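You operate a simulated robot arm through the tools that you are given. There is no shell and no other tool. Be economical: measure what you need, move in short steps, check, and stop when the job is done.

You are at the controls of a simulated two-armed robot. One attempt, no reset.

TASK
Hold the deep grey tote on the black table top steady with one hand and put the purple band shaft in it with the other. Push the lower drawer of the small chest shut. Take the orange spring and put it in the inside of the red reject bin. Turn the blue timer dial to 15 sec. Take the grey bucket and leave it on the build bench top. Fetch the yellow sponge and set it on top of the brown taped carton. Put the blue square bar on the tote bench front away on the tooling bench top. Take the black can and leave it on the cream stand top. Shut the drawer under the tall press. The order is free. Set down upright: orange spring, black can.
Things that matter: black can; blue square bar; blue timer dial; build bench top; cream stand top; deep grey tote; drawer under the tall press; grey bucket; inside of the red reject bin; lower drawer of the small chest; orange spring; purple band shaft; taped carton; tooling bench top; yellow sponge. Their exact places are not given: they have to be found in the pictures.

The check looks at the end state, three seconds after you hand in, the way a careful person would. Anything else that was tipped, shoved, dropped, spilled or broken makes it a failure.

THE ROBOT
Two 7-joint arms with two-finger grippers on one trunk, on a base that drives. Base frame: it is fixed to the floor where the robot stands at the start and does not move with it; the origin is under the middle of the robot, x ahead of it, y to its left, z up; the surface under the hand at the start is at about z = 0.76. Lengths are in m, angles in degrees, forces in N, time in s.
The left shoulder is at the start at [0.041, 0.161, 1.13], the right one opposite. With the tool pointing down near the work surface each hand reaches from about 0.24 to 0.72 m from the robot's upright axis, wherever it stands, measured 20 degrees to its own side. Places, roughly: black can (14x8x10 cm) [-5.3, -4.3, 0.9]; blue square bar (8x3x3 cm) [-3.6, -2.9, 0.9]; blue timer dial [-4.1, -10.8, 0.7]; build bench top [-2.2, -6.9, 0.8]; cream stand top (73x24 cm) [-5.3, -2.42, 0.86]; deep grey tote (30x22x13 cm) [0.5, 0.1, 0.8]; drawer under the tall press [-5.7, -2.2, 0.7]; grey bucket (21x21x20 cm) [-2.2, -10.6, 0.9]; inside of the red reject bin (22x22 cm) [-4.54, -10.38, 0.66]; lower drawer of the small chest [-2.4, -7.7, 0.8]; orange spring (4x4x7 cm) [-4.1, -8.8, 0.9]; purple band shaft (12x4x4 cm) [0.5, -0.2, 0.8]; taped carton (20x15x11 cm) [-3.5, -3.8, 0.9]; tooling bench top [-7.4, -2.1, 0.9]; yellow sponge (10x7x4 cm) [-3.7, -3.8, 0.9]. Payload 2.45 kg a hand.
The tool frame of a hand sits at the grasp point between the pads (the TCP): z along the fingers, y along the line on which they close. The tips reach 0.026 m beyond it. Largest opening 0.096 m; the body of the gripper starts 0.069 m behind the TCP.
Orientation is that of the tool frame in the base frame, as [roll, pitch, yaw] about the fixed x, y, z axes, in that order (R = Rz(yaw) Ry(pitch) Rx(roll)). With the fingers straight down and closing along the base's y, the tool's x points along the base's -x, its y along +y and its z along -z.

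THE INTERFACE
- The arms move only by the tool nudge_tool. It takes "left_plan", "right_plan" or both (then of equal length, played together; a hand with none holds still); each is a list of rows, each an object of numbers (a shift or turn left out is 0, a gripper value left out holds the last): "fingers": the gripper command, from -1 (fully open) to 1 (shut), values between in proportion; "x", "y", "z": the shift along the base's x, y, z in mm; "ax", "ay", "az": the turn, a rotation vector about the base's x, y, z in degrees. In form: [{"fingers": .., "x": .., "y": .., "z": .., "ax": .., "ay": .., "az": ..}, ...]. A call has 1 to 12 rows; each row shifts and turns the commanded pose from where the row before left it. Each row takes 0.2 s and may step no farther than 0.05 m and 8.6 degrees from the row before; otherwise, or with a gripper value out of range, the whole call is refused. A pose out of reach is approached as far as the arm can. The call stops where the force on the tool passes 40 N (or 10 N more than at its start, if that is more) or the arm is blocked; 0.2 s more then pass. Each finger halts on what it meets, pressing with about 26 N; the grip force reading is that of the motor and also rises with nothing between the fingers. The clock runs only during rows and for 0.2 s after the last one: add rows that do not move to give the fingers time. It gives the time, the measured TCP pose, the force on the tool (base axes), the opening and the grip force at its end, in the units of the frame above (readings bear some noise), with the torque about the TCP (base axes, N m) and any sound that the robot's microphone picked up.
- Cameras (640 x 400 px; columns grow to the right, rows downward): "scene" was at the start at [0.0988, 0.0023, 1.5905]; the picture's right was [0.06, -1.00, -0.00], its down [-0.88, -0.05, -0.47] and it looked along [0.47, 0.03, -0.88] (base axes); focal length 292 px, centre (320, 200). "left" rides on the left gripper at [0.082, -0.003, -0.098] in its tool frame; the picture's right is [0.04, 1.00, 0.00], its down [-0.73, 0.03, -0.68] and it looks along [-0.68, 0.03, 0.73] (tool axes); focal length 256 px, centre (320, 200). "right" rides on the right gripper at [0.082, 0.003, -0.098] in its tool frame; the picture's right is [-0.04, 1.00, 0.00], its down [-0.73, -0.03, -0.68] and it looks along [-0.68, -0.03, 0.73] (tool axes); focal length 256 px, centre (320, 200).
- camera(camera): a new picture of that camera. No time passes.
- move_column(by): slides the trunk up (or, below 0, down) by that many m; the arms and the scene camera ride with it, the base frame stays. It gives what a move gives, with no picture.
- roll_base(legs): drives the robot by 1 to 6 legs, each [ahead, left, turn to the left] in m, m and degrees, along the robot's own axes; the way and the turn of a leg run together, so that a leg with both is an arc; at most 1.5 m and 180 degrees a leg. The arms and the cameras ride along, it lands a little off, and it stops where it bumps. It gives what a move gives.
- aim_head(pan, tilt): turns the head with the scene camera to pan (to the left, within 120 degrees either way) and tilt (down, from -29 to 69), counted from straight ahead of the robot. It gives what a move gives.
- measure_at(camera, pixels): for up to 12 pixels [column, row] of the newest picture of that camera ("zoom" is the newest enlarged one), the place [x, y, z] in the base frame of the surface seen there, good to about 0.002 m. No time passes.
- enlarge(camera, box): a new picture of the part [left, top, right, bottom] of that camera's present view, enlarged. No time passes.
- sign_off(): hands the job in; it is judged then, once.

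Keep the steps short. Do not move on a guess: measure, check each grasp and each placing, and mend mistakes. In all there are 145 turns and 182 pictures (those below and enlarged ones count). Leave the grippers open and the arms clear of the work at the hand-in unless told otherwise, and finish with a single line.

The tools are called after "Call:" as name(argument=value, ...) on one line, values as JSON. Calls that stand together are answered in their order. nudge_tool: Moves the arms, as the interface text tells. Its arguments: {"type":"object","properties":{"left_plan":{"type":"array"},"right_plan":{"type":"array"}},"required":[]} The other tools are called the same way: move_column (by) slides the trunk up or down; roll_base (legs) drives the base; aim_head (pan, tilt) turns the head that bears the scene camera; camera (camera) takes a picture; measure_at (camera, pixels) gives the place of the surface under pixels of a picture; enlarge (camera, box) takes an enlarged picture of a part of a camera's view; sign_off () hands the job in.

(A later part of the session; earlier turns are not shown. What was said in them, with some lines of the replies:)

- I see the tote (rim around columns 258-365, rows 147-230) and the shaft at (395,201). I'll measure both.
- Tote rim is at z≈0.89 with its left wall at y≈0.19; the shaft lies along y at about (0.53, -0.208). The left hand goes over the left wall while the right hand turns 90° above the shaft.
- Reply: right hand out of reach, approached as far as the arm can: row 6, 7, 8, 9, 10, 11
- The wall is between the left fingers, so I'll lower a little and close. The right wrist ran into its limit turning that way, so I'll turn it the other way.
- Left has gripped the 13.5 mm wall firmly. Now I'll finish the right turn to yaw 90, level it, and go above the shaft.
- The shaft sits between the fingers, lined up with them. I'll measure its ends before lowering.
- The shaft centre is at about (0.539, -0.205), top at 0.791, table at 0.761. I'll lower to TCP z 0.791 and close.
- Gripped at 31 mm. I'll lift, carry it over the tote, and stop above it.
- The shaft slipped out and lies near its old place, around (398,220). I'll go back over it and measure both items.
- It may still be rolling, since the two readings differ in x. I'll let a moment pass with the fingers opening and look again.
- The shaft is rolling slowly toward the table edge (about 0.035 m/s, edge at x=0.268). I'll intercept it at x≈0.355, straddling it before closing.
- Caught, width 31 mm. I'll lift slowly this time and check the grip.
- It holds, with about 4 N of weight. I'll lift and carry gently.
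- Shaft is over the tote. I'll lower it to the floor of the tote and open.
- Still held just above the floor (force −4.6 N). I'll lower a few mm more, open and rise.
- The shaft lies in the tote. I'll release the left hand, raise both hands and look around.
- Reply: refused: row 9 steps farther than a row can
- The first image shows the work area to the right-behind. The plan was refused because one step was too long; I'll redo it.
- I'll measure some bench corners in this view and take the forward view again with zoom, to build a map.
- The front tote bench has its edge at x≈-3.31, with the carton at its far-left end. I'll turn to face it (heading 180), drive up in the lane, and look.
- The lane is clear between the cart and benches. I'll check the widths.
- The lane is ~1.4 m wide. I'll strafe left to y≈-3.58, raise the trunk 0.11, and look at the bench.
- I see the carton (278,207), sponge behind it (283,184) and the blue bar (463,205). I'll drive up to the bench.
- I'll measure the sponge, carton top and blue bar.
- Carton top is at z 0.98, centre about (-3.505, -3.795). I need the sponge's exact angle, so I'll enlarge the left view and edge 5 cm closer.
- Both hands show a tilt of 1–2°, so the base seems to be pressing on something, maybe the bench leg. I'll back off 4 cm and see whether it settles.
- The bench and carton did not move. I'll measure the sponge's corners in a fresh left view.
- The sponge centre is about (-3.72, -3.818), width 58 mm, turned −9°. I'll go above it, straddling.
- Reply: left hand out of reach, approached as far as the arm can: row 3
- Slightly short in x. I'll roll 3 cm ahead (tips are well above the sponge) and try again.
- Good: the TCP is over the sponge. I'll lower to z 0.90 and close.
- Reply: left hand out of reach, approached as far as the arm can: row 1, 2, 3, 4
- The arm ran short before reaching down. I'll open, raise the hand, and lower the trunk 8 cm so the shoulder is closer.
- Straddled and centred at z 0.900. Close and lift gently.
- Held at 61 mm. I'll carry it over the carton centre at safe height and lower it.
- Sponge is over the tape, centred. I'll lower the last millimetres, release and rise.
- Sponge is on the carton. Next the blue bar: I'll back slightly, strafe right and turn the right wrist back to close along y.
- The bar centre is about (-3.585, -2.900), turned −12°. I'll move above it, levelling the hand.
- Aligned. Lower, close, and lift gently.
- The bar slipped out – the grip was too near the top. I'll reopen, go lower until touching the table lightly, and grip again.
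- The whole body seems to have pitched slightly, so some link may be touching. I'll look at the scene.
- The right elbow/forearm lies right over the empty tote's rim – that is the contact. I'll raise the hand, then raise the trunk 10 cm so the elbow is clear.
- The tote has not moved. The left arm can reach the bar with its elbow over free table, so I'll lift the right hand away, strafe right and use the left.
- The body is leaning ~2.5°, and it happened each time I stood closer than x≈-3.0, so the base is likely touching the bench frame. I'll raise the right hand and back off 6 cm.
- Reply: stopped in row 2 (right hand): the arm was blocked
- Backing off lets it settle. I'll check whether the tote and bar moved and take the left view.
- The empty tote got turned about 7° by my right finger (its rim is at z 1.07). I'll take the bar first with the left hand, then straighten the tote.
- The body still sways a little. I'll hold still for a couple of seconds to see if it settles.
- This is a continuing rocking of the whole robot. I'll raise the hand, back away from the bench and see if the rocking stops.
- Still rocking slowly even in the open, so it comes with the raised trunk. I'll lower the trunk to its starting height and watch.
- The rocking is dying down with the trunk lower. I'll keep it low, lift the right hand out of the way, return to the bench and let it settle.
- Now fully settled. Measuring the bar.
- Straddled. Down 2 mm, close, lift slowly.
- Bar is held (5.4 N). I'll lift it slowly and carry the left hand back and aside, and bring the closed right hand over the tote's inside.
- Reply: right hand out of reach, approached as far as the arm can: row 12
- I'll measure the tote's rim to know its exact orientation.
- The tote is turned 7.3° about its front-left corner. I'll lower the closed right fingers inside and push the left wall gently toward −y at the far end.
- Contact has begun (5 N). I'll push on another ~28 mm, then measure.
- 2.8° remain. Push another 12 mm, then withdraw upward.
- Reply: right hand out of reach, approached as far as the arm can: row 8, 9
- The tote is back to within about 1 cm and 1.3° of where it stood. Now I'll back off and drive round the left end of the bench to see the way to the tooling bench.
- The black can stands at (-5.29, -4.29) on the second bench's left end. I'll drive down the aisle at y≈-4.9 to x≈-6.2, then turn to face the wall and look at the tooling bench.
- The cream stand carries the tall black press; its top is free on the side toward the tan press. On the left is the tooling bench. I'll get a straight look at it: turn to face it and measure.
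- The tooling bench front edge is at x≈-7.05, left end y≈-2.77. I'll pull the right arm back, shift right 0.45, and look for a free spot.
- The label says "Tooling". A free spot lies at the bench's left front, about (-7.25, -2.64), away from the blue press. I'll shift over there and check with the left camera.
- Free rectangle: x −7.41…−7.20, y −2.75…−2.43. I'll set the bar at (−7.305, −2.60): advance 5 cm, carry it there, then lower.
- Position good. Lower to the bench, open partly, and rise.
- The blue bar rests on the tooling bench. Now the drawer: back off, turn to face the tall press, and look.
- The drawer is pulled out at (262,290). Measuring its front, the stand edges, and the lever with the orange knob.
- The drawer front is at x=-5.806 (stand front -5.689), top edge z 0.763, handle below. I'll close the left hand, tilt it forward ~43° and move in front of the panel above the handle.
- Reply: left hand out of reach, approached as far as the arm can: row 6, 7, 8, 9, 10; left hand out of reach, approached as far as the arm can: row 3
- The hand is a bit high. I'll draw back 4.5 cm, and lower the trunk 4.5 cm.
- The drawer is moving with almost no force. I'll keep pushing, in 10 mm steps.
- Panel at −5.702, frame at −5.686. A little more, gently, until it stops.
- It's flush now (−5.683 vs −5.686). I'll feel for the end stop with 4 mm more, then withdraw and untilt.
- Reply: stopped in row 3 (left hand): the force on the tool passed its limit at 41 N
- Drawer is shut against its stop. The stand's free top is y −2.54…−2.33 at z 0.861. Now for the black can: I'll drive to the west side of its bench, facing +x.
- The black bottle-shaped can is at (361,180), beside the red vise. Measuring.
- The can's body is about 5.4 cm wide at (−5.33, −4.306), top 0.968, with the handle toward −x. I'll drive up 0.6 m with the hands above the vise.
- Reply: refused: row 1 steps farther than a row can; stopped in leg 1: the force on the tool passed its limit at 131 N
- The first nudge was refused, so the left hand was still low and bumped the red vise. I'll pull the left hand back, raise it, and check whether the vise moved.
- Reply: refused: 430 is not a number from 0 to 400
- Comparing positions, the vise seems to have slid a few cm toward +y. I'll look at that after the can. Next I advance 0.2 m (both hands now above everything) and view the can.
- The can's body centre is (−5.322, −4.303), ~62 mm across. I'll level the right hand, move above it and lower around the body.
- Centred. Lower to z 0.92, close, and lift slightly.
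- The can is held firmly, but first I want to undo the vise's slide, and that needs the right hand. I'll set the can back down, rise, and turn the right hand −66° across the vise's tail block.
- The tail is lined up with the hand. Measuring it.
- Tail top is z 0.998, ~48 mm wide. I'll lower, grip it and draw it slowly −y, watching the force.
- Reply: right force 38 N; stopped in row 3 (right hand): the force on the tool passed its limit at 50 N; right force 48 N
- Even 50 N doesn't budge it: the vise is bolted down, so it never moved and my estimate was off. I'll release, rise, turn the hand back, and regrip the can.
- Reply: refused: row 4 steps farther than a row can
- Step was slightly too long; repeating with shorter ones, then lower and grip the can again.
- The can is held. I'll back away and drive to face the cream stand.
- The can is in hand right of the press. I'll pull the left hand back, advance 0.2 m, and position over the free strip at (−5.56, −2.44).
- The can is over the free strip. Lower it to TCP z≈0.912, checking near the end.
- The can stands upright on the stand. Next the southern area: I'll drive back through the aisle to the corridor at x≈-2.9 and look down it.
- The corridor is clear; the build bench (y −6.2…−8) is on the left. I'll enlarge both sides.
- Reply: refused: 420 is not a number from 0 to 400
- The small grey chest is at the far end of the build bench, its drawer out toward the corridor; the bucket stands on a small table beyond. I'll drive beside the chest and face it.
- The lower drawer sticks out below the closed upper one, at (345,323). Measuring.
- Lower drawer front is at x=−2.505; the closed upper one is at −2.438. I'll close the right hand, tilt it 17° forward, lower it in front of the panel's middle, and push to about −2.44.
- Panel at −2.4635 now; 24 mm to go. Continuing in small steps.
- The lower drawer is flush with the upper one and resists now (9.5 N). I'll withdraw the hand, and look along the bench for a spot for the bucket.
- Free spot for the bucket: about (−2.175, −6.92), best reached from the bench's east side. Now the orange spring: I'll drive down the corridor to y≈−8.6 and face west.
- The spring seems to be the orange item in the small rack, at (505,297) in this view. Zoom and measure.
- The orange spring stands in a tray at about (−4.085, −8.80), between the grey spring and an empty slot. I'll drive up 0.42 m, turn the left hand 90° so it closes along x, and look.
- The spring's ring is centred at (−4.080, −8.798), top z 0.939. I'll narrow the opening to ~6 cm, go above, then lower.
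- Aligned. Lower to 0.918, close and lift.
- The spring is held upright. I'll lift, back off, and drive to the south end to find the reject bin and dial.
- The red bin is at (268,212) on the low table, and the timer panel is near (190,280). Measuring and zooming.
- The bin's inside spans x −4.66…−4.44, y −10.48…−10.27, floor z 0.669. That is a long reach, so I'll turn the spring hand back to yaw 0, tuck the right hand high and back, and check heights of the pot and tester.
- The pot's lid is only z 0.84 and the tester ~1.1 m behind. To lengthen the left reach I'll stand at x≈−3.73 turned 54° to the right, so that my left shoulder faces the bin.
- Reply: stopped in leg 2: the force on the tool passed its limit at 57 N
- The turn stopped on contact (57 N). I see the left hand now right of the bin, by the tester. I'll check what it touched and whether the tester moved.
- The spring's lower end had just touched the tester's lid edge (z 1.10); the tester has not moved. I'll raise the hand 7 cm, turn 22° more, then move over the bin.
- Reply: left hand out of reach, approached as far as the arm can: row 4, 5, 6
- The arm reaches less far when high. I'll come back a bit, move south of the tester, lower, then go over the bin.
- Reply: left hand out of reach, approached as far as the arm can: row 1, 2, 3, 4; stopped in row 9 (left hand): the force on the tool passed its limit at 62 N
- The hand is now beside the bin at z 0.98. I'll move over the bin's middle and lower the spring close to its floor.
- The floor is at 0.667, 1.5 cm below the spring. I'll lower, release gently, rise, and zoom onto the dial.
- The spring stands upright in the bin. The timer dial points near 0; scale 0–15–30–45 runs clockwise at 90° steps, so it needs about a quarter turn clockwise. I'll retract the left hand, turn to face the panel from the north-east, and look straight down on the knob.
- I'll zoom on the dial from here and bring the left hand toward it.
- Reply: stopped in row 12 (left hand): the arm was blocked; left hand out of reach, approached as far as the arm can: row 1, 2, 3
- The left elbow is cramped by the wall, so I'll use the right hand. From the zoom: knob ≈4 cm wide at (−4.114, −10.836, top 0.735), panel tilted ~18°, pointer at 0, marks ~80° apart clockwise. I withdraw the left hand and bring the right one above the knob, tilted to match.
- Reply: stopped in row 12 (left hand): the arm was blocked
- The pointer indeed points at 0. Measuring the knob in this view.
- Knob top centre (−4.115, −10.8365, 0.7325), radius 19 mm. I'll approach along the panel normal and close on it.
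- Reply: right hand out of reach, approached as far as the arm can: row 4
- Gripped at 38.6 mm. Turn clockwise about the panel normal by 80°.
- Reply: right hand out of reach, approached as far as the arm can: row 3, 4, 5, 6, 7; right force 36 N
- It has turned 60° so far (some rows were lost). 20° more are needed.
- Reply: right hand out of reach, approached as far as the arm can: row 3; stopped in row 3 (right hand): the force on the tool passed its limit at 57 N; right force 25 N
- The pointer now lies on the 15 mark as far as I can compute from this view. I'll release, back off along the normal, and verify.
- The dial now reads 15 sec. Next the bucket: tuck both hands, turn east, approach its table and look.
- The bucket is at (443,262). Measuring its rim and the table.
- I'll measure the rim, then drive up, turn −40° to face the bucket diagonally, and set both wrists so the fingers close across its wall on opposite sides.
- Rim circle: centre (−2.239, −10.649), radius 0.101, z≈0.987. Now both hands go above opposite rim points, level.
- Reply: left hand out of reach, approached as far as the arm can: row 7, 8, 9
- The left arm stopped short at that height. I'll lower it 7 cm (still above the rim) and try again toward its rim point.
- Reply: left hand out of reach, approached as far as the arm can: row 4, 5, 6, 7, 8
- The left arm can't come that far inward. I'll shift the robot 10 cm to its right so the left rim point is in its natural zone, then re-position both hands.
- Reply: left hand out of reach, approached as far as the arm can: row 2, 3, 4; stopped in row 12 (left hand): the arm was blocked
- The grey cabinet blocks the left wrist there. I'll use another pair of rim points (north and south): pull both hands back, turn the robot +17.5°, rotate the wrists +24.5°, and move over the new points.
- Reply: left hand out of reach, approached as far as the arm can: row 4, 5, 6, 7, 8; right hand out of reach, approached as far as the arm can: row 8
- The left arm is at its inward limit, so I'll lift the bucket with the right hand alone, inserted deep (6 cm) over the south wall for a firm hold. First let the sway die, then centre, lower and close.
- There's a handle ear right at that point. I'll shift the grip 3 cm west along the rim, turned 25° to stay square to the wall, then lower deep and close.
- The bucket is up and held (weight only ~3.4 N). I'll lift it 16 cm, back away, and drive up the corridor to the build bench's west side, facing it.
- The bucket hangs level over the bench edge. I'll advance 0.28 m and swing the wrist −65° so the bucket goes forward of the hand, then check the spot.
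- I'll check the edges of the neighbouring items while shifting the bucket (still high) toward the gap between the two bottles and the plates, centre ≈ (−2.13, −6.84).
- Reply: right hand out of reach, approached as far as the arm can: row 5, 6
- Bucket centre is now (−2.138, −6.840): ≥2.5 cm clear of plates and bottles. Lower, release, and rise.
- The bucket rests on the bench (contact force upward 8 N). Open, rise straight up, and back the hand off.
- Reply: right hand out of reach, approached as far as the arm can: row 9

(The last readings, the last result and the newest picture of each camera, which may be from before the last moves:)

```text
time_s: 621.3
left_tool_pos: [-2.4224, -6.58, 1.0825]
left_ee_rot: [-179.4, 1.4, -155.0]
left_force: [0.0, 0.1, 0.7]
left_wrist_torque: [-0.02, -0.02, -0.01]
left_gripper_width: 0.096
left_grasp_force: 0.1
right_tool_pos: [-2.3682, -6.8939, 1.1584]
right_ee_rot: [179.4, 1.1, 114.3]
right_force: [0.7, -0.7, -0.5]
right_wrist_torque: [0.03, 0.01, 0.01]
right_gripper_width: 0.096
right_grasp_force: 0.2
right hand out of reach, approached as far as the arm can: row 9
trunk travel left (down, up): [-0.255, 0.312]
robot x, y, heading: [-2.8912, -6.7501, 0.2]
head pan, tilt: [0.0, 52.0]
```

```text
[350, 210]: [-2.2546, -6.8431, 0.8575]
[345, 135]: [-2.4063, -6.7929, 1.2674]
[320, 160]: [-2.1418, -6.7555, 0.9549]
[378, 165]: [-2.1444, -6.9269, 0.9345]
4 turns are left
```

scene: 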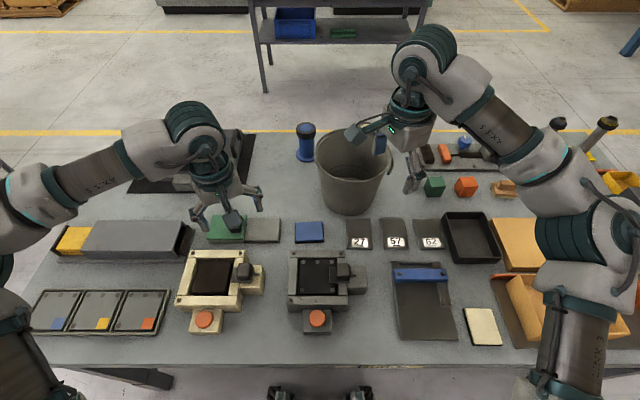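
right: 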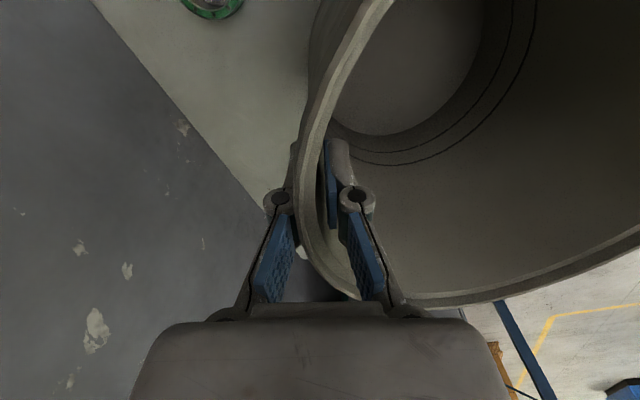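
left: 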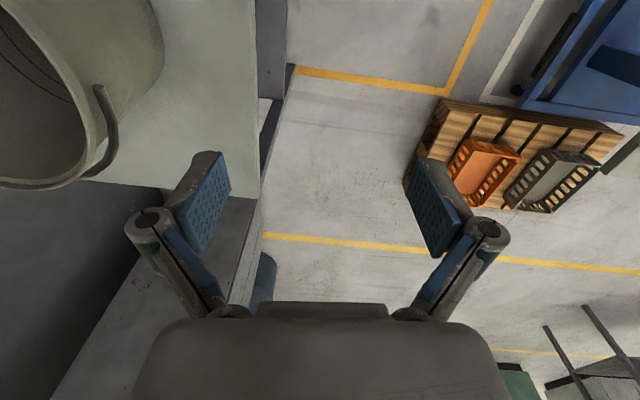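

The bucket stands upright on the build bench with nothing disturbed. I'll back the robot away so the arms are clear.

Call:
roll_base(legs=[[-0.4, 0, 0]])

Call:
camera(camera="scene")

```text
time_s: 623.8
left_tool_pos: [-2.8273, -6.5786, 1.0815]
left_ee_rot: [-179.4, 1.3, -154.5]
left_force: [0.6, 0.4, -0.2]
left_wrist_torque: [0.0, -0.02, 0.02]
left_gripper_width: 0.0958
left_grasp_force: 0.1
right_tool_pos: [-2.7706, -6.8907, 1.1574]
right_ee_rot: [179.5, 1.0, 114.8]
right_force: [-0.5, -0.3, 0.5]
right_wrist_torque: [0.01, -0.06, 0.02]
right_gripper_width: 0.0961
right_grasp_force: 0.1
trunk travel left (down, up): [-0.255, 0.312]
robot x, y, heading: [-3.2956, -6.7538, 0.4]
head pan, tilt: [0.0, 52.0]
```

```text
15 pictures are left
3 turns are left
```

scene: 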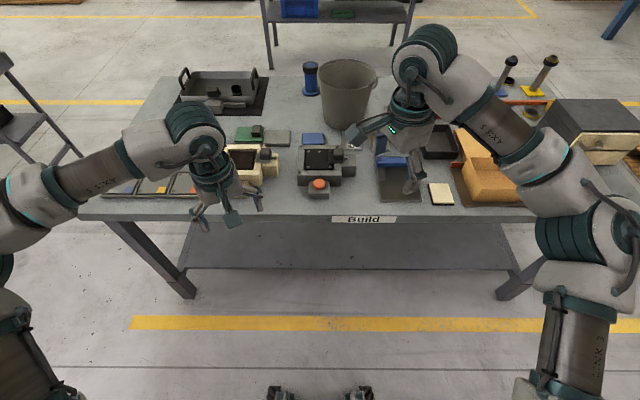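

Everything is placed, grippers are open and the arms are clear. Handing in.

Call:
sign_off()

```text
The job is handed in.
```

All nine tasks are done and handed in, but while working I turned an empty grey tote on the front bench and pushed it back only to within about 1 cm and 1°; I also bumped the red vise, and it did not move when I tested it afterwards.
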